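You operate a simulated robot arm through the tools that you are given. There is no shell and no other tool. Be economical: measure what you need, move in short steps, check, and stop when the job is done.

You are at the controls of a simulated two-armed robot. One attempt, no reset.

JOB
Take the bath towel from the cover of the ironing board and hang it over the cord of the line.

Only the result counts: the job must be done as asked and must still hold three seconds after the hand-in. Knocking over, shifting, dropping, spilling or breaking anything else fails it. A push-on lid holds only when it is set on centred and level and pressed home; a screw cap is set on level and turned clockwise until tight. Flat cloth is picked up by pressing the open fingertips on it (5 to 10 N) and closing them slowly along it; thin cloth reads only 2 to 8 mm in the jaws.

ROBOT AND FRAMES
Two 7-joint arms with two-finger parallel grippers on one trunk, on a base that drives. Base frame: it is fixed to the floor where the robot stands at the start and does not move with it; the origin is under the middle of the robot, x ahead of it, y to its left, z up. Lengths are in m, angles in degrees, forces in N, time in s.
The left shoulder is at the start at [0.07, 0.163, 1.345], the right one opposite. With the tool pointing down near the work surface each hand reaches from about 0.1 to 0.8 m from the robot's upright axis, wherever it stands, measured 20 degrees to its own side. Payload 3.43 kg a hand.
The TCP of each hand is the grasp point between the finger pads, 0.034 m short of the fingertips. In the tool frame z runs along the fingers and y along their closing line. Largest opening 0.128 m; finger width 0.024, thickness 0.012; the body of the gripper, 0.048 by 0.13 m, starts 0.096 m behind the TCP.
Orientation is that of the tool frame in the base frame, as [roll, pitch, yaw] about the fixed x, y, z axes, in that order (R = Rz(yaw) Ry(pitch) Rx(roll)). With the fingers straight down and closing along the base's y, the tool's x points along the base's -x, its y along +y and its z along -z.

CONTROLS
- The arms move only by the tool servo_tool. It takes "left_moves", "right_moves" or both (then of equal length, played together; a hand with none holds still); each is a list that holds one entry, the list of rows, each a list of 7 numbers: the opening, from 0 (shut) to 1 (fully open), then the shift along the tool's x, y, z in units of 40 mm (1.0 is 40 mm), then the turn, a rotation vector about the tool's x, y, z in units of 4 degrees (1.0 is 4 degrees). In form: [[[jaw, x, y, z, ax, ay, az], ...]]. A call has 1 to 12 rows; each row shifts and turns the commanded pose from where the row before left it, along the tool's axes as they then stand. A call with a number of a shift or a turn outside -1 to 1 is refused whole. Each row takes 0.2 s and may step no farther than 0.05 m and 8.6 degrees from the row before; otherwise, or with a gripper value out of range, the whole call is refused. A pose out of reach is approached as far as the arm can. The call stops where the force on the tool passes 40 N (or 10 N more than at its start, if that is more) or the arm is blocked; 0.2 s more then pass. Each finger travels about 0.153 m/s and halts on what it meets, pressing with about 27 N; the grip force reading is that of the motor and also rises with nothing between the fingers. The clock runs only during rows and for 0.2 s after the last one: add rows that do not move to give the fingers time. It gives the time, the measured TCP pose, the force on the tool (base axes), the opening and the grip force at its end, in the units of the frame above (readings bear some noise), and new pictures: "pictures" is both (left out), scene, wrist or none (wrist: the cameras of the hands that moved).
- Cameras (640 x 400 px; columns grow to the right, rows downward): "scene" is now at [0.1485, 0.0008, 1.5695]; the picture's right is [-0.07, -1.00, 0.00], its down [-0.53, 0.04, -0.85] and it looks along [0.85, -0.06, -0.53] (base axes); focal length 214 px, centre (320, 200). "left" rides on the left gripper at [0.076, 0.011, -0.16] in its tool frame; the picture's right is [-0.15, 0.99, 0.00], its down [-0.88, -0.13, -0.46] and it looks along [-0.45, -0.07, 0.89] (tool axes); focal length 234 px, centre (320, 200). "right" rides on the right gripper at [0.076, -0.011, -0.16] in its tool frame; the picture's right is [0.15, 0.99, 0.00], its down [-0.88, 0.13, -0.46] and it looks along [-0.45, 0.07, 0.89] (tool axes); focal length 234 px, centre (320, 200). There is no depth. A picture from a camera that has moved, and an enlarged one, comes with that camera's place and axes in the base frame and with its lens. The place of the scene camera against the robot may be out by one fixed shift of up to 0.018 m in any direction.
- lift_body(by): slides the trunk up (or, below 0, down) by that many m; the arms and the scene camera ride with it, the base frame stays. It gives what a move gives, with no picture.
- roll_base(legs): drives the robot by 1 to 6 legs, each [ahead, left, turn to the left] in m, m and degrees, along the robot's own axes; the way and the turn of a leg run together, so that a leg with both is an arc; at most 1.5 m and 180 degrees a leg. The arms and the cameras ride along, it lands a little off, and it stops where it bumps. It gives what a move gives, and a new picture of the scene camera.
- pan_tilt(pan, tilt): turns the head with the scene camera to pan (to the left, within 86 degrees either way) and tilt (down, from -29 to 69), counted from straight ahead of the robot. It gives what a move gives, and a new picture of the scene camera.
- inspect(camera, box): a new picture of the part [left, top, right, bottom] of that camera's present view, enlarged. It takes no simulated time.
- job_done(): hands the job in; it is judged then, once.

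Work in short steps. Places have to be worked out from the pictures, the camera data and where the tool is seen: move nearer, look again, correct. Check each grasp and each placing, and mend what went wrong. You have 120 turns and 170 pictures in all, those below and enlarged ones among them. Open the grippers and draw the arms clear of the work before you hand the job in, unless the task says otherwise; then end with one line.

The tools are called after ">>>" as name(argument=value, ...) on one line, values as JSON. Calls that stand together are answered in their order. servo_tool: Moves the arms, as the interface text tells. Its arguments: {"type":"object","properties":{"left_moves":{"type":"array","items":{"type":"array","items":{"type":"array","items":{"type":"number"}}}},"right_moves":{"type":"array","items":{"type":"array","items":{"type":"array","items":{"type":"number"}}}},"pictures":{"type":"string","enum":["both","scene","wrist","none"]}},"required":[]} The other tools are called the same way: lift_body (by) slides the trunk up or down; roll_base (legs) drives the base; pan_tilt (pan, tilt) turns the head that bears the scene camera; inspect (camera, box) takes an enlarged picture of a part of a camera's view; job_done () hands the job in.

At the start:

```text
clock: 0.0
left_eef_pos: [0.4945, 0.1639, 1.5786]
left_orientation: [179.9, 0.0, -179.9]
left_force: [0.5, 0.3, 0.6]
left_finger_gap: 0.1279
left_finger_force: 0.0
right_eef_pos: [0.4352, -0.2878, 1.5099]
right_orientation: [179.9, -0.2, -180.0]
right_force: [0.7, 0.5, -0.7]
right_finger_gap: 0.1282
right_finger_force: 0.1
trunk travel left (down, up): [-0.825, 0.115]
robot x, y, heading: [0.002, 0.002, -0.2]
head pan, tilt: [-4.1, 31.9]
```

scene: 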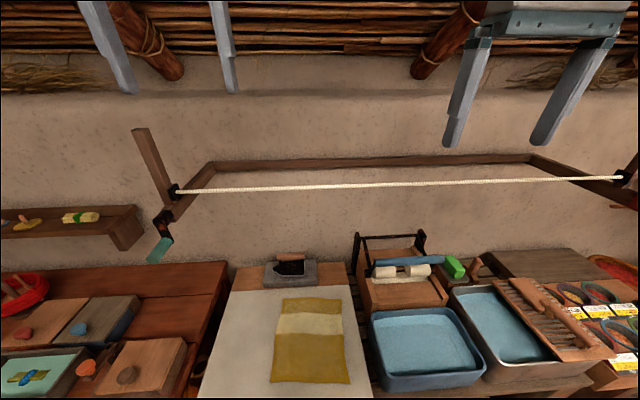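
right: 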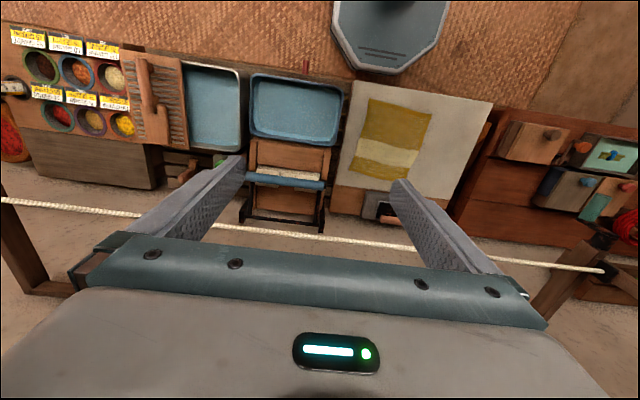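
left: 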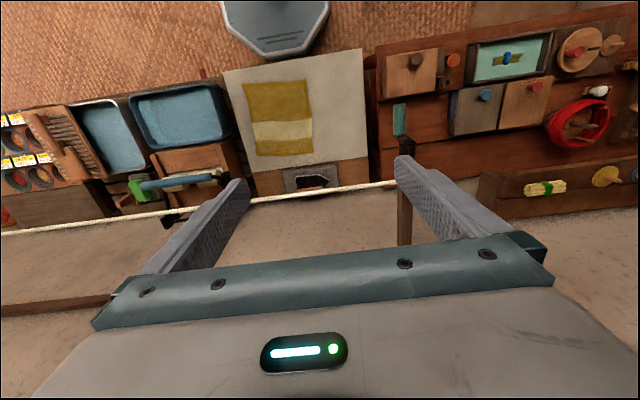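

I place the cord at about x 0.62, z 1.31, running along y. The towel lies at x 0.39–0.70, y −0.13 to 0.11. I'll look at both enlarged before moving.

>>> inspect(camera="scene", box=[200, 240, 400, 400])

>>> inspect(camera="left", box=[200, 40, 440, 220])

```text
2.50 times, centred on (300, 320) of scene
camera zoom: at [0.1485, 0.0008, 1.5695], right [-0.07, -1.0, 0.0], down [-0.53, 0.04, -0.85], along [0.85, -0.06, -0.53], focal length 536 px, centre (370, -100)
```

zoom: 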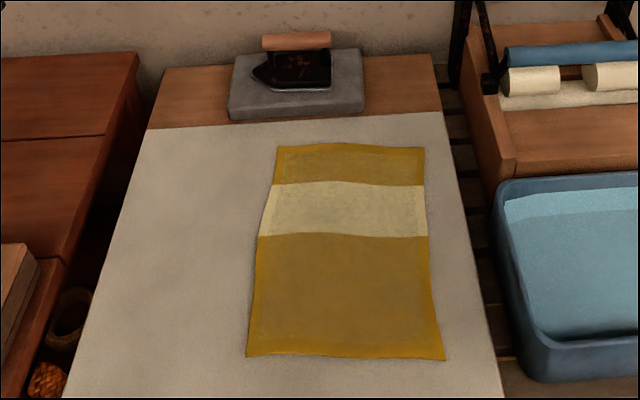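

```text
2.22 times, centred on (320, 130) of left
camera zoom: at [0.4183, 0.1755, 1.7368], right [0.15, 0.99, 0.0], down [0.88, -0.13, 0.46], along [0.45, -0.07, -0.89], focal length 520 px, centre (320, 356)
```

zoom: 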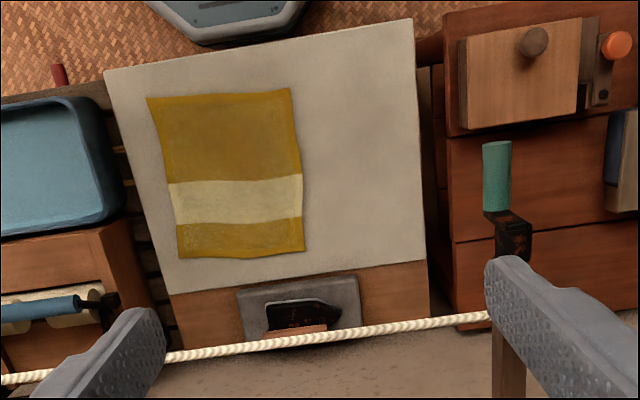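

The towel is flat and single-layered. I'll bring both hands down in front of the cord, towards the near part of the towel.

>>> servo_tool(left_moves=[[[0.6, 0.12, -0.17, 1, 0, 0, 0], [0.6, 0.12, -0.17, 1, 0, 0, 0], [0.6, 0.12, -0.17, 1, 0, 0, 0], [0.6, 0.12, -0.17, 1, 0, 0, 0], [0.6, 0.12, -0.17, 1, 0, 0, 0], [0.6, 0.12, -0.17, 1, 0, 0, 0], [0.6, 0.12, -0.17, 1, 0, 0, 0], [0.6, 0.12, -0.17, 1, 0, 0, 0], [0.6, 0.12, -0.17, 1, 0, 0, 0], [0.6, 0.12, -0.17, 1, 0, 0, 0], [0.6, 0.12, -0.17, 1, 0, 0, 0], [0.6, 0.12, -0.17, 1, 0, 0, 0]]], right_moves=[[[0.6, 0, 0.38, 0.9, 0, 0, 0], [0.6, 0, 0.38, 0.9, 0, 0, 0], [0.6, 0, 0.38, 0.9, 0, 0, 0], [0.6, 0, 0.38, 0.9, 0, 0, 0], [0.6, 0, 0.38, 0.9, 0, 0, 0], [0.6, 0, 0.38, 0.9, 0, 0, 0], [0.6, 0, 0.38, 0.9, 0, 0, 0], [0.6, 0, 0.38, 0.9, 0, 0, 0], [0.6, 0, 0.38, 0.9, 0, 0, 0], [0.6, 0, 0.38, 0.9, 0, 0, 0], [0.6, 0, 0.38, 0.9, 0, 0, 0], [0.6, 0, 0.38, 0.9, 0, 0, 0]]])

```text
clock: 2.6
left_eef_pos: [0.4379, 0.0839, 1.1003]
left_orientation: [-179.9, 0.0, -179.9]
left_force: [-0.2, 0.1, 0.2]
left_finger_gap: 0.0765
left_finger_force: 0.1
right_eef_pos: [0.435, -0.1033, 1.0752]
right_orientation: [180.0, -0.2, -179.9]
right_force: [0.1, 0.7, 0.4]
right_finger_gap: 0.0767
right_finger_force: 0.1
trunk travel left (down, up): [-0.825, 0.115]
robot x, y, heading: [0.001, 0.0013, 0.1]
head pan, tilt: [-4.1, 31.9]
camera scene: at [0.1501, 0.0014, 1.5695], right [-0.07, -1.0, 0.0], down [-0.53, 0.04, -0.85], along [0.85, -0.06, -0.53], focal length 214 px, centre (320, 200)
camera right: at [0.3611, -0.1141, 1.2345], right [-0.15, 0.99, 0.0], down [0.88, 0.13, 0.46], along [0.45, 0.07, -0.89], focal length 234 px, centre (320, 200)
camera left: at [0.3619, 0.0947, 1.2583], right [0.14, 0.99, 0.0], down [0.88, -0.13, 0.46], along [0.45, -0.07, -0.89], focal length 234 px, centre (320, 200)
```

scene: 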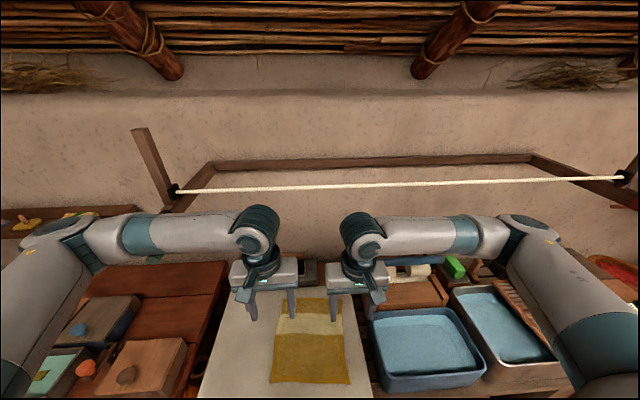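
right: 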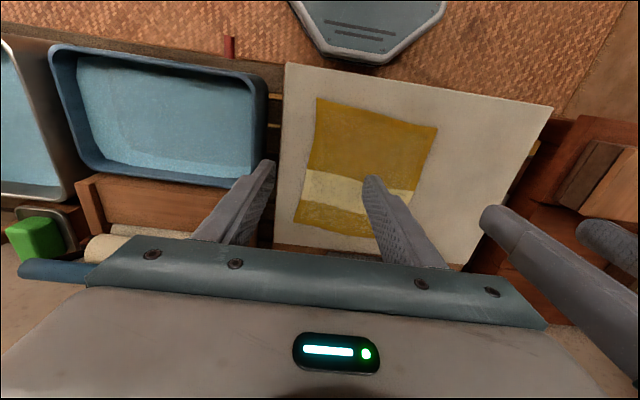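
left: 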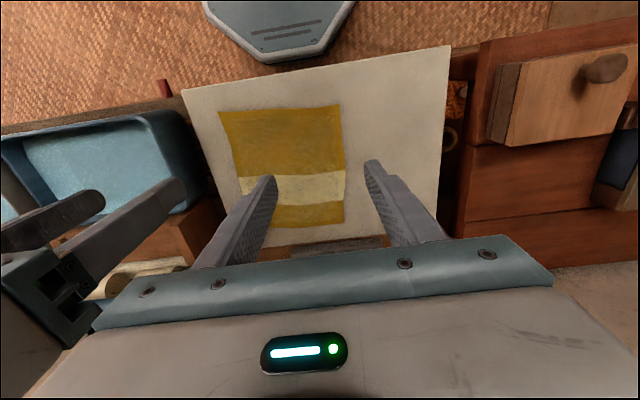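

Triangulating with the two wrist cameras puts the towel surface at z≈0.76. Its near edge runs from (0.39, −0.11) to (0.41, 0.13). I'll hover the hands just above that edge with the jaws narrower.

>>> servo_tool(left_moves=[[[0.35, 0.054, 0, 0.96, 0, 0, 0], [0.35, 0.054, 0, 0.96, 0, 0, 0], [0.35, 0.054, 0, 0.96, 0, 0, 0], [0.35, 0.054, 0, 0.96, 0, 0, 0], [0.35, 0.054, 0, 0.96, 0, 0, 0], [0.35, 0.054, 0, 0.96, 0, 0, 0], [0.35, 0.054, 0, 0.96, 0, 0, 0]]], right_moves=[[[0.35, 0.082, 0.125, 0.875, 0, 0, 0], [0.35, 0.082, 0.125, 0.875, 0, 0, 0], [0.35, 0.082, 0.125, 0.875, 0, 0, 0], [0.35, 0.082, 0.125, 0.875, 0, 0, 0], [0.35, 0.082, 0.125, 0.875, 0, 0, 0], [0.35, 0.082, 0.125, 0.875, 0, 0, 0], [0.35, 0.082, 0.125, 0.875, 0, 0, 0]]])

```text
clock: 4.2
left_eef_pos: [0.4203, 0.0837, 0.8306]
left_orientation: [-179.9, 0.1, 180.0]
left_force: [-0.7, 0.3, -0.4]
left_finger_gap: 0.0453
left_finger_force: 0.1
right_eef_pos: [0.4077, -0.0674, 0.8348]
right_orientation: [179.8, 0.2, 179.9]
right_force: [-1.0, 0.5, 1.6]
right_finger_gap: 0.0445
right_finger_force: 0.1
trunk travel left (down, up): [-0.825, 0.115]
robot x, y, heading: [-0.0003, 0.0024, -0.2]
head pan, tilt: [-4.1, 31.9]
camera scene: at [0.1455, 0.0001, 1.57], right [-0.07, -1.0, 0.0], down [-0.53, 0.04, -0.85], along [0.85, -0.06, -0.53], focal length 214 px, centre (320, 200)
camera right: at [0.3336, -0.0785, 0.9931], right [-0.15, 0.99, 0.0], down [0.88, 0.13, 0.46], along [0.45, 0.07, -0.89], focal length 234 px, centre (320, 200)
camera left: at [0.344, 0.0939, 0.989], right [0.15, 0.99, 0.0], down [0.88, -0.13, 0.46], along [0.45, -0.07, -0.89], focal length 234 px, centre (320, 200)
```

scene: 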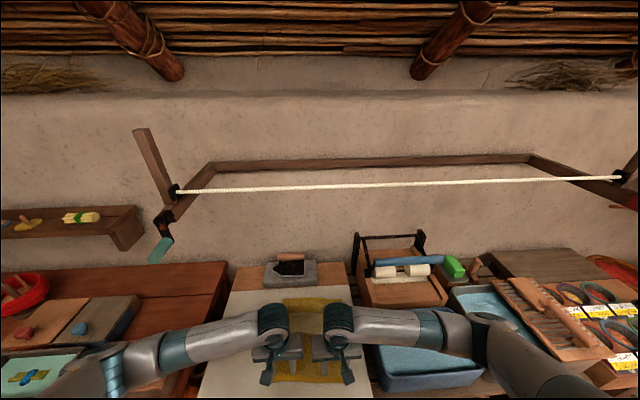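
right: 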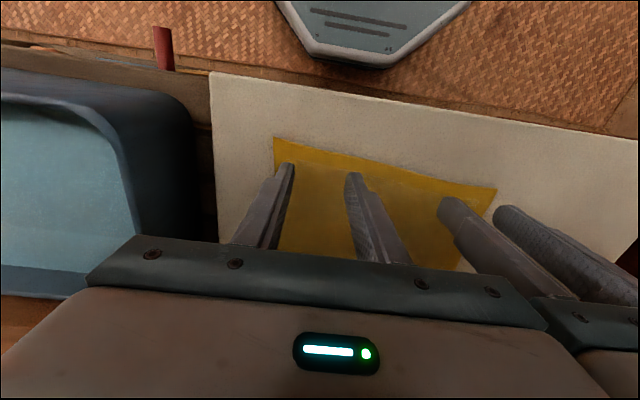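
left: 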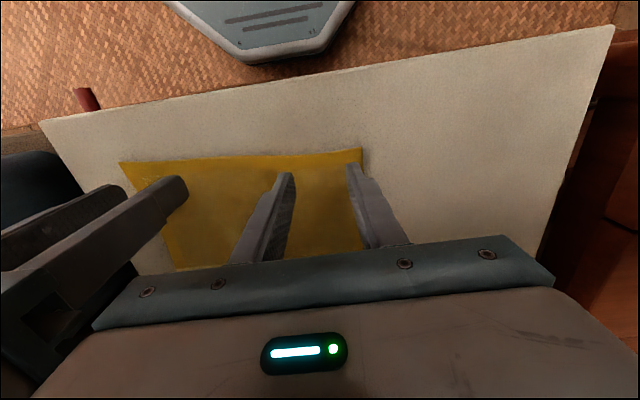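

The corners match my estimate and the fingers are inside them. I'll go down most of the way, then touch down in small steps.

>>> servo_tool(left_moves=[[[0.35, -0.1, 0.02, 0.35, 0, 0, 0], [0.35, 0, 0, 0.3, 0, 0, 0], [0.35, 0, 0, 0.1, 0, 0, 0], [0.35, 0, 0, 0, 0, 0, 0]]], right_moves=[[[0.35, -0.1, 0, 0.4, 0, 0, 0], [0.35, 0, 0, 0.35, 0, 0, 0], [0.35, 0, 0, 0.1, 0, 0, 0], [0.35, 0, 0, 0, 0, 0, 0]]], pictures="none")

```text
clock: 5.2
left_eef_pos: [0.4263, 0.0829, 0.8001]
left_orientation: [-180.0, 0.0, -179.9]
left_force: [0.5, 0.0, 0.2]
left_finger_gap: 0.0448
left_finger_force: 0.0
right_eef_pos: [0.4159, -0.0698, 0.7987]
right_orientation: [179.9, 0.0, 180.0]
right_force: [-0.2, -0.1, 1.2]
right_finger_gap: 0.0449
right_finger_force: 0.0
trunk travel left (down, up): [-0.825, 0.115]
robot x, y, heading: [0.0013, 0.0029, -0.1]
head pan, tilt: [-4.1, 31.9]
```

There's no contact yet, so I'll keep going down in small steps.

>>> servo_tool(left_moves=[[[0.35, 0, 0, 0.08, 0, 0, 0], [0.35, 0, 0, 0.08, 0, 0, 0], [0.35, 0, 0, 0, 0, 0, 0]]], right_moves=[[[0.35, 0, 0, 0.08, 0, 0, 0], [0.35, 0, 0, 0.08, 0, 0, 0], [0.35, 0, 0, 0, 0, 0, 0]]], pictures="wrist")

```text
clock: 6.0
left_eef_pos: [0.4249, 0.0834, 0.7973]
left_orientation: [-180.0, 0.5, -179.9]
left_force: [4.3, 7.2, 31.2]
left_finger_gap: 0.0444
left_finger_force: 0.1
right_eef_pos: [0.4146, -0.0685, 0.7972]
right_orientation: [179.8, 0.4, 180.0]
right_force: [5.1, -9.0, 36.6]
right_finger_gap: 0.0449
right_finger_force: 0.1
trunk travel left (down, up): [-0.825, 0.115]
robot x, y, heading: [-0.0002, 0.0007, 0.1]
head pan, tilt: [-4.1, 31.9]
camera right: at [0.3391, -0.0791, 0.9549], right [-0.15, 0.99, 0.0], down [0.88, 0.13, 0.46], along [0.46, 0.07, -0.89], focal length 234 px, centre (320, 200)
camera left: at [0.3481, 0.0937, 0.9551], right [0.14, 0.99, 0.0], down [0.88, -0.13, 0.46], along [0.46, -0.07, -0.89], focal length 234 px, centre (320, 200)
```

right: 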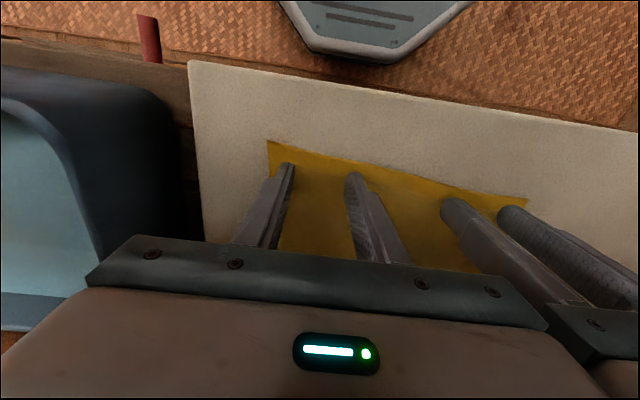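
left: 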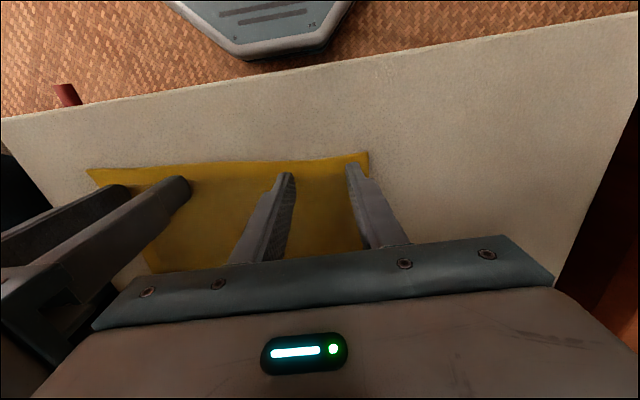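

They've touched, but 31–37 N is too hard. I'll ease up to about 7 N.

>>> servo_tool(left_moves=[[[0.35, 0, 0, -0.07, 0, 0, 0], [0.35, 0, 0, 0, 0, 0, 0]]], right_moves=[[[0.35, 0, 0, -0.08, 0, 0, 0], [0.35, 0, 0, 0, 0, 0, 0]]], pictures="none")

```text
clock: 6.6
left_eef_pos: [0.4251, 0.0823, 0.7966]
left_orientation: [-179.9, 0.2, -179.9]
left_force: [6.9, 6.4, 33.2]
left_finger_gap: 0.0447
left_finger_force: 0.0
right_eef_pos: [0.4138, -0.0674, 0.7965]
right_orientation: [179.8, 0.0, -180.0]
right_force: [5.1, -2.5, 19.6]
right_finger_gap: 0.0448
right_finger_force: 0.1
trunk travel left (down, up): [-0.825, 0.115]
robot x, y, heading: [-0.0004, -0.0008, 0.2]
head pan, tilt: [-4.1, 31.9]
```

Pressure is still too high, so I'll raise each a little more.

>>> servo_tool(left_moves=[[[0.35, 0, 0, -0.07, 0, 0, 0], [0.35, 0, 0, 0, 0, 0, 0], [0.35, 0, 0, 0, 0, 0, 0]]], right_moves=[[[0.35, 0, 0, -0.04, 0, 0, 0], [0.35, 0, 0, 0, 0, 0, 0], [0.35, 0, 0, 0, 0, 0, 0]]], pictures="none")

```text
clock: 7.4
left_eef_pos: [0.4238, 0.0824, 0.7978]
left_orientation: [180.0, -0.1, -180.0]
left_force: [1.7, -1.8, 8.0]
left_finger_gap: 0.0447
left_finger_force: 0.0
right_eef_pos: [0.4139, -0.068, 0.7983]
right_orientation: [179.9, -0.2, -179.9]
right_force: [0.8, 1.4, 6.8]
right_finger_gap: 0.0447
right_finger_force: 0.1
trunk travel left (down, up): [-0.825, 0.115]
robot x, y, heading: [-0.0022, 0.0001, -0.1]
head pan, tilt: [-4.1, 31.9]
```

Now it's 7–8 N on each hand. I'll close slowly along the cloth.

>>> servo_tool(left_moves=[[[0.32, 0, 0, 0, 0, 0, 0], [0.29, 0, 0, 0, 0, 0, 0], [0.26, 0, 0, 0, 0, 0, 0], [0.23, 0, 0, 0, 0, 0, 0], [0.2, 0, 0, 0, 0, 0, 0], [0.17, 0, 0, 0, 0, 0, 0], [0.14, 0, 0, 0, 0, 0, 0], [0.11, 0, 0, 0, 0, 0, 0], [0.08, 0, 0, 0, 0, 0, 0], [0.05, 0, 0, 0, 0, 0, 0], [0.02, 0, 0, 0, 0, 0, 0], [0, 0, 0, 0, 0, 0, 0]]], right_moves=[[[0.32, 0, 0, 0, 0, 0, 0], [0.29, 0, 0, 0, 0, 0, 0], [0.26, 0, 0, 0, 0, 0, 0], [0.23, 0, 0, 0, 0, 0, 0], [0.2, 0, 0, 0, 0, 0, 0], [0.17, 0, 0, 0, 0, 0, 0], [0.14, 0, 0, 0, 0, 0, 0], [0.11, 0, 0, 0, 0, 0, 0], [0.08, 0, 0, 0, 0, 0, 0], [0.05, 0, 0, 0, 0, 0, 0], [0.02, 0, 0, 0, 0, 0, 0], [0, 0, 0, 0, 0, 0, 0]]], pictures="wrist")

```text
clock: 10.0
left_eef_pos: [0.4248, 0.0819, 0.799]
left_orientation: [-179.9, 0.0, 180.0]
left_force: [-1.1, -10.1, 2.2]
left_finger_gap: 0.0036
left_finger_force: 27.1
right_eef_pos: [0.4148, -0.0679, 0.7978]
right_orientation: [179.7, 0.0, -179.9]
right_force: [-0.2, 10.3, 1.8]
right_finger_gap: 0.0037
right_finger_force: 27.2
trunk travel left (down, up): [-0.825, 0.115]
robot x, y, heading: [-0.0015, 0.0003, 0.0]
head pan, tilt: [-4.1, 31.9]
camera right: at [0.3402, -0.0781, 0.9573], right [-0.15, 0.99, 0.0], down [0.88, 0.13, 0.46], along [0.45, 0.07, -0.89], focal length 234 px, centre (320, 200)
camera left: at [0.3488, 0.0929, 0.9573], right [0.15, 0.99, 0.0], down [0.88, -0.13, 0.46], along [0.45, -0.07, -0.89], focal length 234 px, centre (320, 200)
```

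right: 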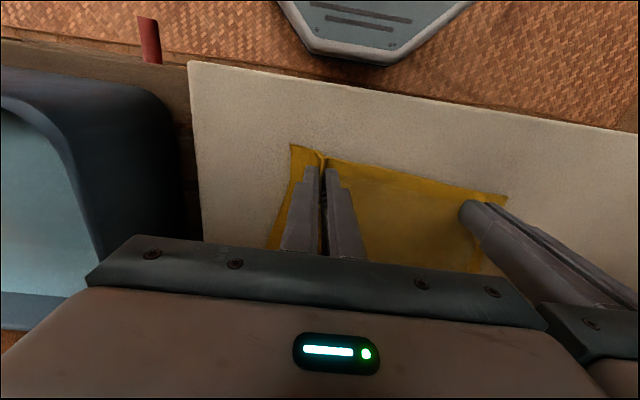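
left: 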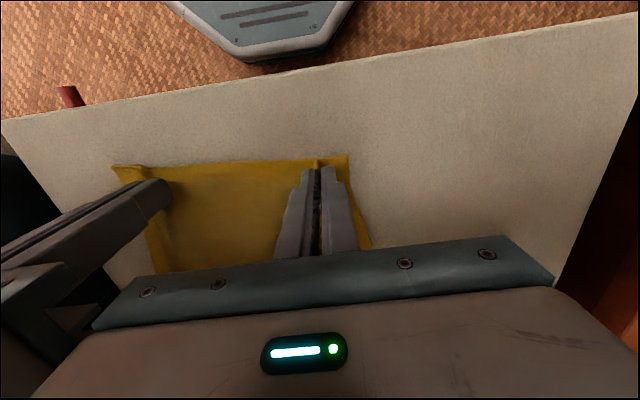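

Both jaws hold a 3.6 mm fold. I'll relieve the sideways tension slightly and lift.

>>> servo_tool(left_moves=[[[0, 0, -0.08, -0.2, 0, 0, 0], [0, 0, 0, -0.4, 0, 0, 0], [0, 0, 0, -0.5, 0, 0, 0], [0, 0, 0, -0.5, 0, 0, 0], [0, 0, 0, -0.5, 0, 0, 0], [0, 0, 0, -0.5, 0, 0, 0], [0, 0, 0, -0.5, 0, 0, 0], [0, 0, 0, -0.5, 0, 0, 0]]], right_moves=[[[0, 0, 0.08, -0.2, 0, 0, 0], [0, 0, 0, -0.4, 0, 0, 0], [0, 0, 0, -0.5, 0, 0, 0], [0, 0, 0, -0.5, 0, 0, 0], [0, 0, 0, -0.5, 0, 0, 0], [0, 0, 0, -0.5, 0, 0, 0], [0, 0, 0, -0.5, 0, 0, 0], [0, 0, 0, -0.5, 0, 0, 0]]])

```text
clock: 11.8
left_eef_pos: [0.4275, 0.0797, 0.9417]
left_orientation: [-180.0, -0.2, -179.9]
left_force: [0.0, -2.9, 0.0]
left_finger_gap: 0.0038
left_finger_force: 26.7
right_eef_pos: [0.4151, -0.0647, 0.9425]
right_orientation: [180.0, -0.1, -180.0]
right_force: [0.8, 2.7, -0.6]
right_finger_gap: 0.0039
right_finger_force: 27.3
trunk travel left (down, up): [-0.825, 0.115]
robot x, y, heading: [-0.0008, -0.0018, 0.2]
head pan, tilt: [-4.1, 31.9]
camera scene: at [0.1489, 0.0011, 1.5694], right [-0.07, -1.0, 0.0], down [-0.53, 0.04, -0.85], along [0.85, -0.06, -0.53], focal length 214 px, centre (320, 200)
camera right: at [0.3411, -0.0753, 1.1015], right [-0.15, 0.99, 0.0], down [0.88, 0.13, 0.45], along [0.45, 0.07, -0.89], focal length 234 px, centre (320, 200)
camera left: at [0.35, 0.0909, 1.1006], right [0.15, 0.99, 0.0], down [0.88, -0.13, 0.45], along [0.45, -0.07, -0.89], focal length 234 px, centre (320, 200)
```

scene: 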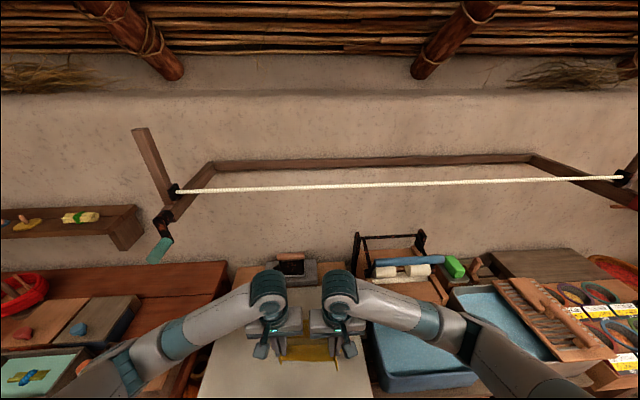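
right: 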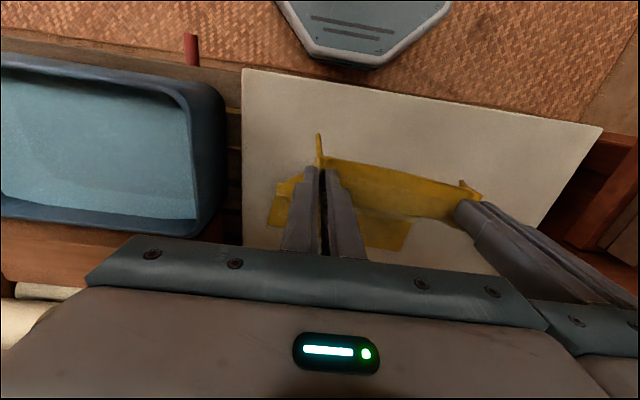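
left: 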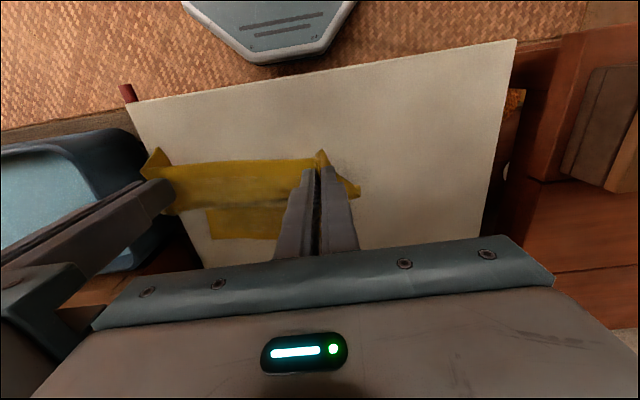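

The grip holds and the towel is coming up. I'll raise both hands together, staying in front of the cord.

>>> servo_tool(left_moves=[[[0, 0, 0, -0.9, 0, 0, 0], [0, 0, 0, -0.9, 0, 0, 0], [0, 0, 0, -0.9, 0, 0, 0], [0, 0, 0, -0.9, 0, 0, 0], [0, 0, 0, -0.9, 0, 0, 0], [0, 0, 0, -0.9, 0, 0, 0], [0, 0, 0, -0.9, 0, 0, 0], [0, 0, 0, -0.9, 0, 0, 0], [0, 0, 0, -0.9, 0, 0, 0], [0, 0, 0, -0.9, 0, 0, 0], [0, 0, 0, -0.9, 0, 0, 0], [0, 0, 0, -0.9, 0, 0, 0]]], right_moves=[[[0, 0, 0, -0.9, 0, 0, 0], [0, 0, 0, -0.9, 0, 0, 0], [0, 0, 0, -0.9, 0, 0, 0], [0, 0, 0, -0.9, 0, 0, 0], [0, 0, 0, -0.9, 0, 0, 0], [0, 0, 0, -0.9, 0, 0, 0], [0, 0, 0, -0.9, 0, 0, 0], [0, 0, 0, -0.9, 0, 0, 0], [0, 0, 0, -0.9, 0, 0, 0], [0, 0, 0, -0.9, 0, 0, 0], [0, 0, 0, -0.9, 0, 0, 0], [0, 0, 0, -0.9, 0, 0, 0]]])

>>> lift_body(by=0.1)

```text
clock: 13.2
left_eef_pos: [0.3734, 0.0766, 1.0813]
left_orientation: [-179.2, -11.2, -180.0]
left_force: [8.0, -22.6, 12.0]
left_finger_gap: 0.0043
left_finger_force: 26.5
right_eef_pos: [0.4085, -0.0579, 1.1483]
right_orientation: [179.3, -0.4, -179.2]
right_force: [-7.5, 22.0, -11.8]
right_finger_gap: 0.0042
right_finger_force: 27.0
trunk travel left (down, up): [-0.825, 0.115]
robot x, y, heading: [-0.0055, -0.0024, 0.1]
head pan, tilt: [-4.1, 31.9]
stopped in row 6 (left hand): the arm was blocked; the commanded pose is now the measured one
camera scene: at [0.1428, 0.0031, 1.5728], right [-0.07, -1.0, 0.0], down [-0.53, 0.03, -0.85], along [0.85, -0.06, -0.53], focal length 214 px, centre (320, 200)
camera right: at [0.3339, -0.0707, 1.3069], right [-0.16, 0.99, 0.01], down [0.88, 0.14, 0.45], along [0.44, 0.08, -0.89], focal length 234 px, centre (320, 200)
camera left: at [0.3308, 0.0896, 1.2511], right [0.14, 0.99, -0.04], down [0.95, -0.12, 0.28], along [0.27, -0.08, -0.96], focal length 234 px, centre (320, 200)
```

scene: 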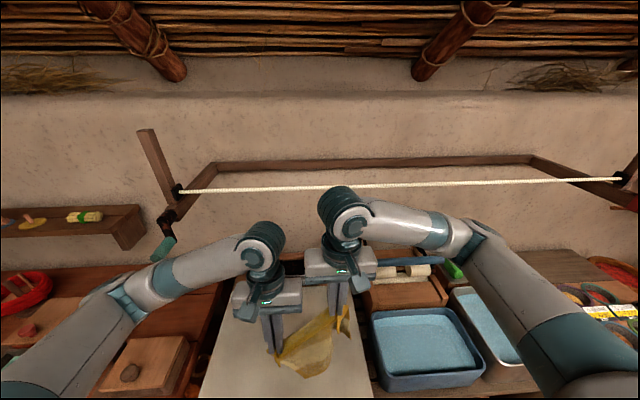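
right: 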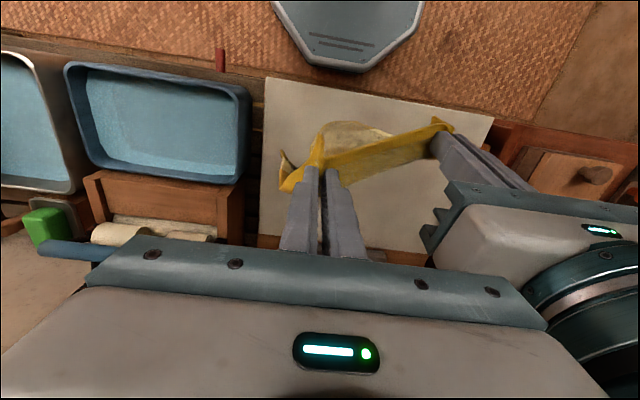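
left: 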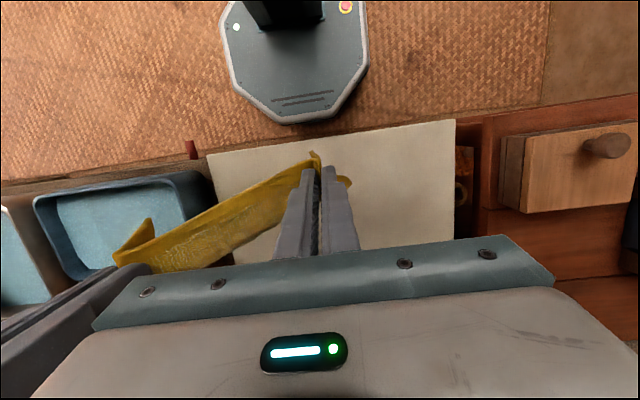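

```text
clock: 14.5
left_eef_pos: [0.3789, 0.0746, 1.1798]
left_orientation: [-179.4, -11.0, 179.9]
left_force: [9.0, -25.3, 13.2]
left_finger_gap: 0.0044
left_finger_force: 26.6
right_eef_pos: [0.4111, -0.062, 1.2448]
right_orientation: [179.3, -0.4, -179.6]
right_force: [-8.7, 25.5, -13.2]
right_finger_gap: 0.0046
right_finger_force: 27.2
trunk travel left (down, up): [-0.925, 0.015]
robot x, y, heading: [-0.0032, -0.0017, -0.0]
head pan, tilt: [-4.1, 31.9]
```

The left arm was blocked partway: it lags by about 6 cm and is pitched 11°. Both grips still hold. I'll straighten the left hand and level it with the right.

>>> servo_tool(left_moves=[[[0, -0.3, -0.05, -0.3, 0, -0.7, 0], [0, -0.3, 0, -0.3, 0, -0.7, 0], [0, -0.3, 0, -0.4, 0, -0.7, 0], [0, -0.1, 0, -0.4, 0, -0.65, 0], [0, 0, 0, 0, 0, 0, 0]]], pictures="scene")

```text
clock: 15.7
left_eef_pos: [0.4247, 0.0755, 1.2288]
left_orientation: [-179.7, 0.0, 180.0]
left_force: [0.6, 0.5, 0.5]
left_finger_gap: 0.0034
left_finger_force: 27.1
right_eef_pos: [0.4125, -0.0629, 1.2448]
right_orientation: [179.5, -0.3, -179.6]
right_force: [-0.7, 0.1, -0.7]
right_finger_gap: 0.0037
right_finger_force: 27.3
trunk travel left (down, up): [-0.925, 0.015]
robot x, y, heading: [-0.0034, -0.0039, -0.1]
head pan, tilt: [-4.1, 31.9]
camera scene: at [0.1466, 0.0005, 1.6695], right [-0.07, -1.0, 0.0], down [-0.53, 0.04, -0.85], along [0.85, -0.06, -0.53], focal length 214 px, centre (320, 200)
```

scene: 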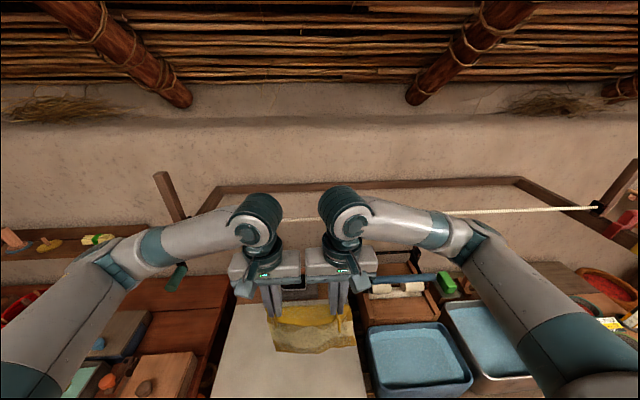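

The left hand has recovered and both are level. I'll widen them a touch, since the gripper bodies were nearly touching, and continue up more slowly.

>>> servo_tool(left_moves=[[[0, 0, 0.06, -0.5, 0, 0, 0], [0, 0, 0.04, -0.6, 0, 0, 0], [0, 0, 0, -0.6, 0, 0, 0], [0, 0, 0, -0.6, 0, 0, 0], [0, 0, 0, -0.6, 0, 0, 0], [0, 0, 0, -0.6, 0, 0, 0], [0, 0, 0, -0.6, 0, 0, 0], [0, 0, 0, -0.6, 0, 0, 0], [0, 0, 0, -0.6, 0, 0, 0], [0, 0, 0, 0, 0, 0, 0]]], right_moves=[[[0, 0, -0.06, -0.3, 0, 0, 0], [0, 0, -0.04, -0.4, 0, 0, 0], [0, 0, 0, -0.6, 0, 0, 0], [0, 0, 0, -0.6, 0, 0, 0], [0, 0, 0, -0.6, 0, 0, 0], [0, 0, 0, -0.6, 0, 0, 0], [0, 0, 0, -0.6, 0, 0, 0], [0, 0, 0, -0.6, 0, 0, 0], [0, 0, 0, -0.6, 0, 0, 0], [0, 0, 0, 0, 0, 0, 0]]])

```text
clock: 17.9
left_eef_pos: [0.4272, 0.0787, 1.4421]
left_orientation: [-179.7, -0.1, -179.9]
left_force: [0.6, -7.9, 0.0]
left_finger_gap: 0.0038
left_finger_force: 27.3
right_eef_pos: [0.413, -0.0687, 1.4419]
right_orientation: [179.5, -0.3, -179.5]
right_force: [1.3, 7.2, 0.3]
right_finger_gap: 0.0037
right_finger_force: 26.3
trunk travel left (down, up): [-0.925, 0.015]
robot x, y, heading: [-0.0001, -0.0027, -0.2]
head pan, tilt: [-4.1, 31.9]
camera scene: at [0.147, 0.0004, 1.6695], right [-0.07, -1.0, 0.0], down [-0.53, 0.04, -0.85], along [0.85, -0.06, -0.53], focal length 214 px, centre (320, 200)
camera right: at [0.3396, -0.0811, 1.6009], right [-0.15, 0.99, 0.01], down [0.88, 0.13, 0.45], along [0.45, 0.08, -0.89], focal length 234 px, centre (320, 200)
camera left: at [0.3499, 0.0914, 1.6012], right [0.15, 0.99, -0.01], down [0.88, -0.13, 0.46], along [0.45, -0.07, -0.89], focal length 234 px, centre (320, 200)
```

scene: 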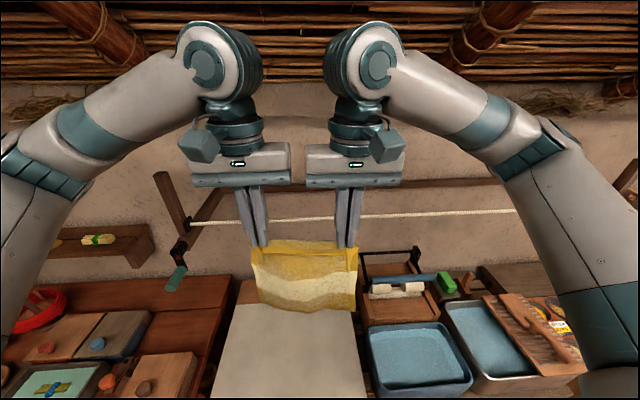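
right: 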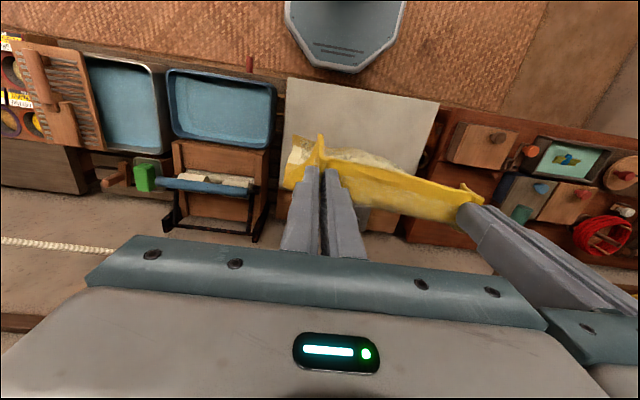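
left: 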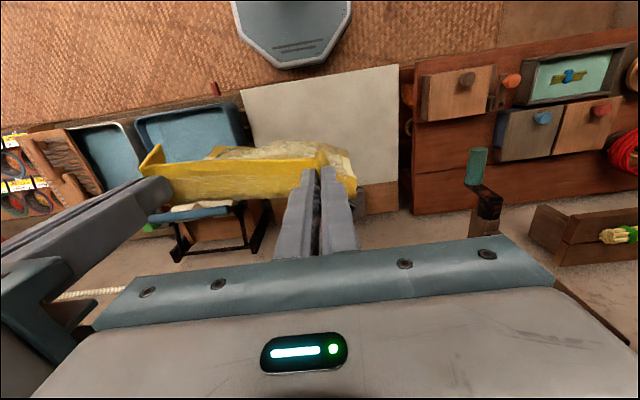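

The hands are level at z 1.44 with the towel hanging in front. The new view confirms the cord at x≈0.62, z≈1.313. I'll carry the towel edge forward over the cord.

>>> servo_tool(left_moves=[[[0, -0.5, -0.03, -0.2, 0, 0, 0], [0, -0.6, 0, 0, 0, 0, 0], [0, -0.6, 0, 0, 0, 0, 0], [0, -0.6, 0, 0, 0, 0, 0], [0, -0.6, 0, 0, 0, 0, 0], [0, -0.6, 0, 0, 0, 0, 0], [0, -0.6, 0, 0, 0, 0, 0], [0, -0.6, 0, 0, 0, 0, 0], [0, 0, 0, 0, 0, 0, 0]]], right_moves=[[[0, -0.7, 0.03, -0.2, 0, 0, 0], [0, -0.7, 0, 0, 0, 0, 0], [0, -0.6, 0, 0, 0, 0, 0], [0, -0.6, 0, 0, 0, 0, 0], [0, -0.6, 0, 0, 0, 0, 0], [0, -0.6, 0, 0, 0, 0, 0], [0, -0.6, 0, 0, 0, 0, 0], [0, -0.6, 0, 0, 0, 0, 0], [0, 0, 0, 0, 0, 0, 0]]])

```text
clock: 19.9
left_eef_pos: [0.6121, 0.0792, 1.4495]
left_orientation: [-179.7, 0.1, -180.0]
left_force: [0.4, -2.7, -0.7]
left_finger_gap: 0.0038
left_finger_force: 26.8
right_eef_pos: [0.612, -0.0661, 1.4475]
right_orientation: [179.6, -0.3, -179.5]
right_force: [0.7, 1.8, -0.8]
right_finger_gap: 0.0036
right_finger_force: 26.9
trunk travel left (down, up): [-0.925, 0.015]
robot x, y, heading: [-0.0054, 0.0015, 0.1]
head pan, tilt: [-4.1, 31.9]
camera scene: at [0.1466, 0.0004, 1.6695], right [-0.07, -1.0, 0.0], down [-0.53, 0.04, -0.85], along [0.85, -0.06, -0.53], focal length 214 px, centre (320, 200)
camera right: at [0.5386, -0.0779, 1.6079], right [-0.15, 0.99, 0.01], down [0.88, 0.13, 0.45], along [0.45, 0.08, -0.89], focal length 234 px, centre (320, 200)
camera left: at [0.5356, 0.0914, 1.6087], right [0.15, 0.99, -0.01], down [0.88, -0.13, 0.46], along [0.45, -0.07, -0.89], focal length 234 px, centre (320, 200)
```

scene: 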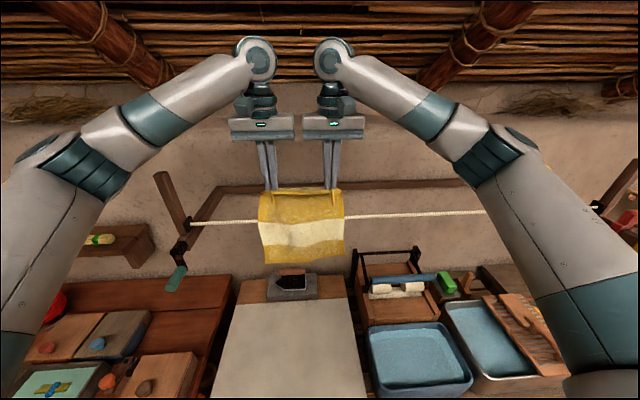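
right: 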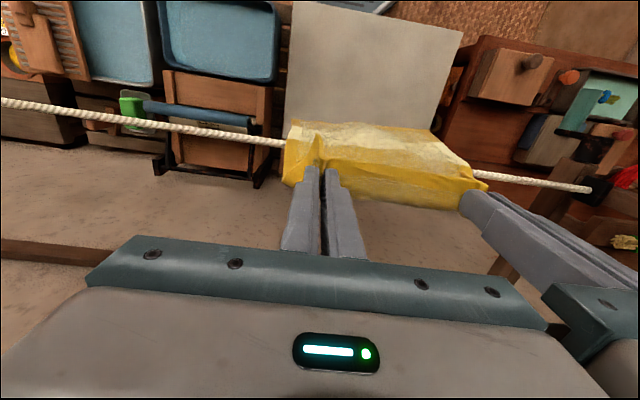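
left: 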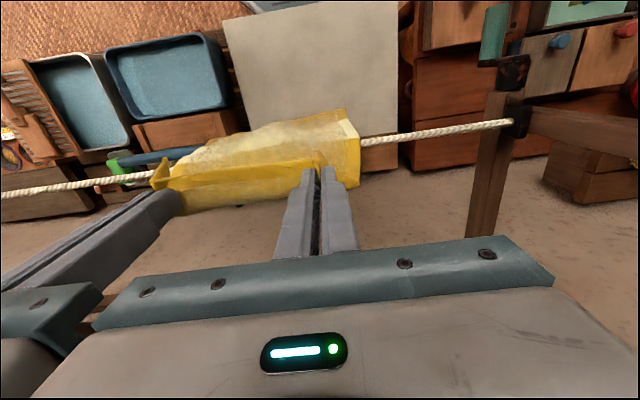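

The cord is confirmed at x≈0.614, z≈1.313, and the towel drapes in front of it. I'll move on to x≈0.69, beyond the cord.

>>> servo_tool(left_moves=[[[0, -0.4, 0, 0, 0, 0, 0], [0, -0.5, 0, 0, 0, 0, 0], [0, -0.5, 0, 0, 0, 0, 0], [0, -0.55, 0, 0, 0, 0, 0], [0, 0, 0, 0, 0, 0, 0]]], right_moves=[[[0, -0.4, 0, 0, 0, 0, 0], [0, -0.5, 0, 0, 0, 0, 0], [0, -0.5, 0, 0, 0, 0, 0], [0, -0.55, 0, 0, 0, 0, 0], [0, 0, 0, 0, 0, 0, 0]]])

```text
clock: 21.1
left_eef_pos: [0.6915, 0.0784, 1.4474]
left_orientation: [-179.8, 0.0, -180.0]
left_force: [-0.2, -1.2, -0.2]
left_finger_gap: 0.0037
left_finger_force: 27.4
right_eef_pos: [0.6927, -0.0657, 1.4472]
right_orientation: [179.5, -0.3, -179.6]
right_force: [-1.5, 0.3, 0.2]
right_finger_gap: 0.0037
right_finger_force: 27.5
trunk travel left (down, up): [-0.925, 0.015]
robot x, y, heading: [-0.0027, -0.001, 0.3]
head pan, tilt: [-4.1, 31.9]
camera scene: at [0.147, 0.0004, 1.6695], right [-0.07, -1.0, 0.0], down [-0.53, 0.04, -0.85], along [0.85, -0.06, -0.53], focal length 214 px, centre (320, 200)
camera right: at [0.6177, -0.0767, 1.6065], right [-0.15, 0.99, 0.01], down [0.88, 0.13, 0.45], along [0.45, 0.08, -0.89], focal length 234 px, centre (320, 200)
camera left: at [0.6147, 0.0902, 1.6065], right [0.15, 0.99, -0.01], down [0.88, -0.13, 0.46], along [0.45, -0.07, -0.89], focal length 234 px, centre (320, 200)
```

scene: 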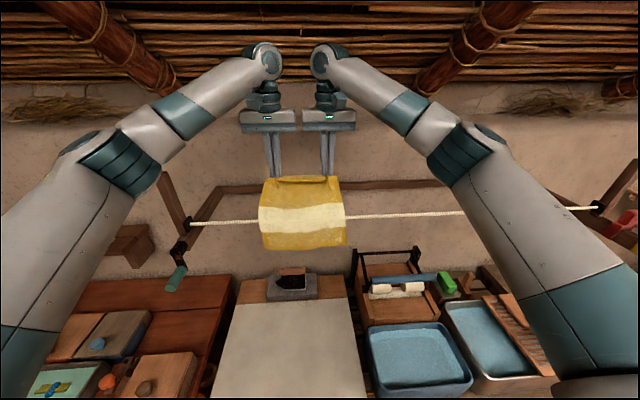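
right: 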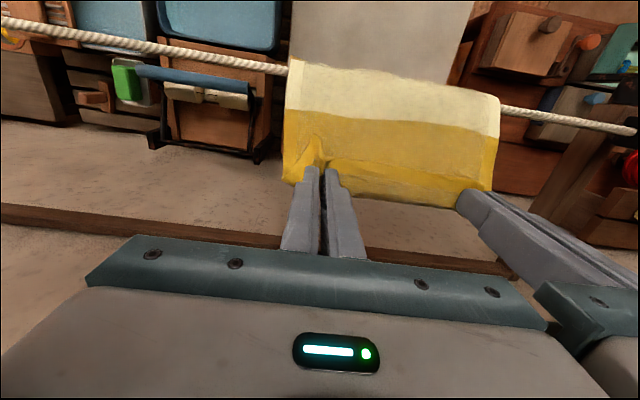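
left: 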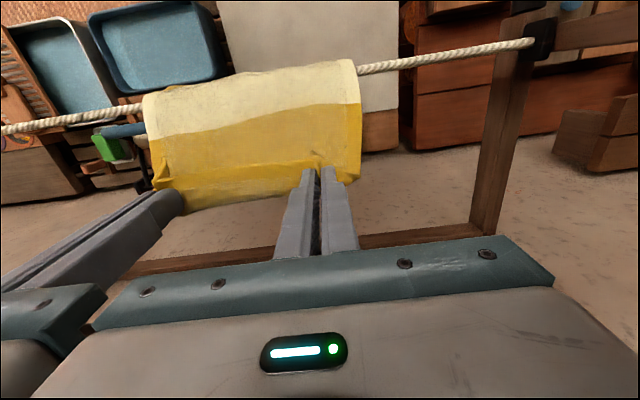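

The towel is over the cord, but the front tail is only about 0.10 m against about 0.17 m behind. I'll back off over the cord to let the front tail lengthen, then come round in a tighter arc.

>>> servo_tool(left_moves=[[[0, 0.5, 0, 0, 0, 0, 0], [0, 0.5, 0, 0, 0, 0, 0], [0, 0.5, 0, 0, 0, 0, 0], [0, 0.5, 0, 0, 0, 0, 0], [0, 0, 0, 0, 0, 0, 0]]], right_moves=[[[0, 0.5, 0, 0, 0, 0, 0], [0, 0.5, 0, 0, 0, 0, 0], [0, 0.5, 0, 0, 0, 0, 0], [0, 0.5, 0, 0, 0, 0, 0], [0, 0, 0, 0, 0, 0, 0]]])

```text
clock: 22.3
left_eef_pos: [0.6119, 0.0779, 1.4486]
left_orientation: [-179.7, 0.0, -180.0]
left_force: [0.2, -1.3, -0.2]
left_finger_gap: 0.0037
left_finger_force: 27.0
right_eef_pos: [0.6102, -0.065, 1.4465]
right_orientation: [179.5, -0.3, -179.6]
right_force: [0.5, 1.9, -0.4]
right_finger_gap: 0.0037
right_finger_force: 27.2
trunk travel left (down, up): [-0.925, 0.015]
robot x, y, heading: [-0.0016, -0.0039, 0.1]
head pan, tilt: [-4.1, 31.9]
camera scene: at [0.147, 0.0004, 1.6695], right [-0.07, -1.0, 0.0], down [-0.53, 0.04, -0.85], along [0.85, -0.06, -0.53], focal length 214 px, centre (320, 200)
camera right: at [0.5366, -0.0777, 1.6071], right [-0.15, 0.99, 0.01], down [0.88, 0.13, 0.45], along [0.45, 0.08, -0.89], focal length 234 px, centre (320, 200)
camera left: at [0.5344, 0.0907, 1.6077], right [0.15, 0.99, -0.01], down [0.88, -0.13, 0.46], along [0.45, -0.07, -0.89], focal length 234 px, centre (320, 200)
```

scene: 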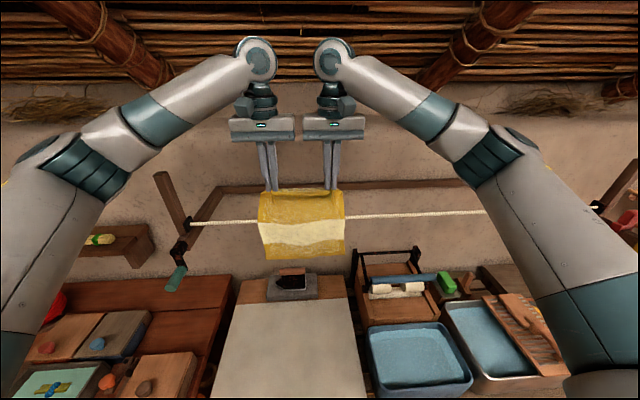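
right: 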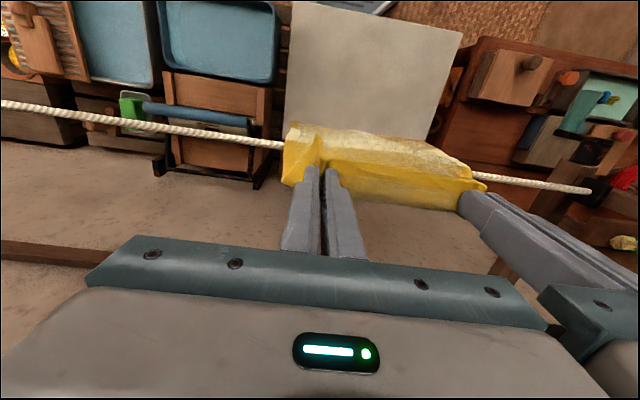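
left: 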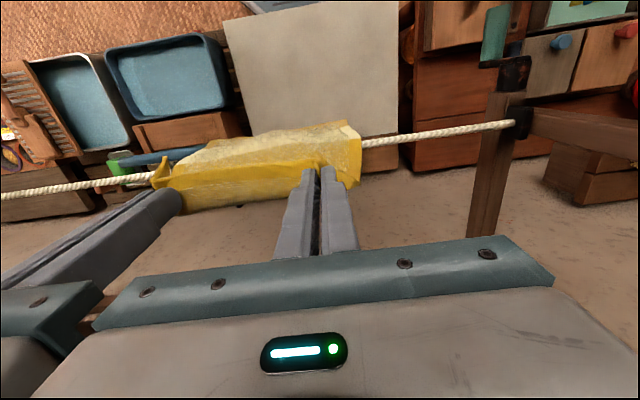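

The front tail is longer, about 0.125 m. I'll bring the held edge around the cord in an arc and down the far side.

>>> servo_tool(left_moves=[[[0, -0.65, 0, 0.1, 0, 0, 0], [0, -0.6, 0, 0.25, 0, 0, 0], [0, -0.5, 0, 0.45, 0, 0, 0], [0, -0.4, 0, 0.5, 0, 0, 0], [0, -0.05, 0, 0.6, 0, 0, 0], [0, 0, 0, 0.7, 0, 0, 0], [0, 0, 0, 0.7, 0, 0, 0], [0, 0, 0, 0.7, 0, 0, 0], [0, 0, 0, 0, 0, 0, 0]]], right_moves=[[[0, -0.65, 0, 0.1, 0, 0, 0], [0, -0.6, 0, 0.25, 0, 0, 0], [0, -0.5, 0, 0.45, 0, 0, 0], [0, -0.4, 0, 0.5, 0, 0, 0], [0, -0.05, 0, 0.6, 0, 0, 0], [0, 0, 0, 0.7, 0, 0, 0], [0, 0, 0, 0.7, 0, 0, 0], [0, 0, 0, 0.7, 0, 0, 0], [0, 0, 0, 0, 0, 0, 0]]])

```text
clock: 24.3
left_eef_pos: [0.6989, 0.0769, 1.2895]
left_orientation: [-179.8, 0.0, -180.0]
left_force: [0.4, -0.2, -0.2]
left_finger_gap: 0.0038
left_finger_force: 26.8
right_eef_pos: [0.6995, -0.0632, 1.2888]
right_orientation: [179.4, -0.3, -179.6]
right_force: [-0.6, 0.1, 0.0]
right_finger_gap: 0.0038
right_finger_force: 26.4
trunk travel left (down, up): [-0.925, 0.015]
robot x, y, heading: [0.0004, 0.002, 0.1]
head pan, tilt: [-4.1, 31.9]
camera scene: at [0.1462, 0.0004, 1.6696], right [-0.07, -1.0, 0.0], down [-0.53, 0.04, -0.85], along [0.85, -0.06, -0.53], focal length 214 px, centre (320, 200)
camera right: at [0.624, -0.0752, 1.4479], right [-0.15, 0.99, 0.01], down [0.88, 0.13, 0.45], along [0.45, 0.08, -0.89], focal length 234 px, centre (320, 200)
camera left: at [0.6219, 0.0889, 1.4488], right [0.15, 0.99, -0.01], down [0.88, -0.13, 0.46], along [0.45, -0.07, -0.89], focal length 234 px, centre (320, 200)
```

scene: 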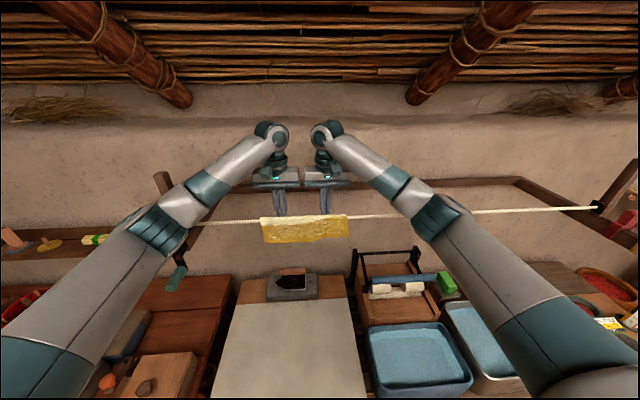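
right: 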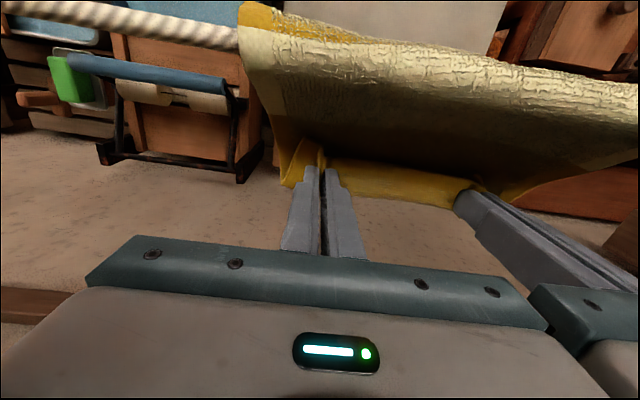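
left: 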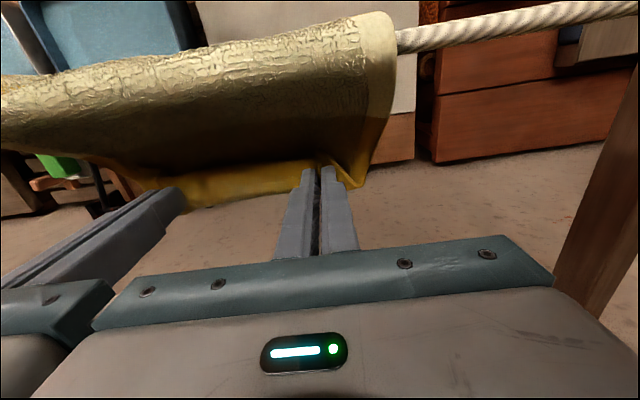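

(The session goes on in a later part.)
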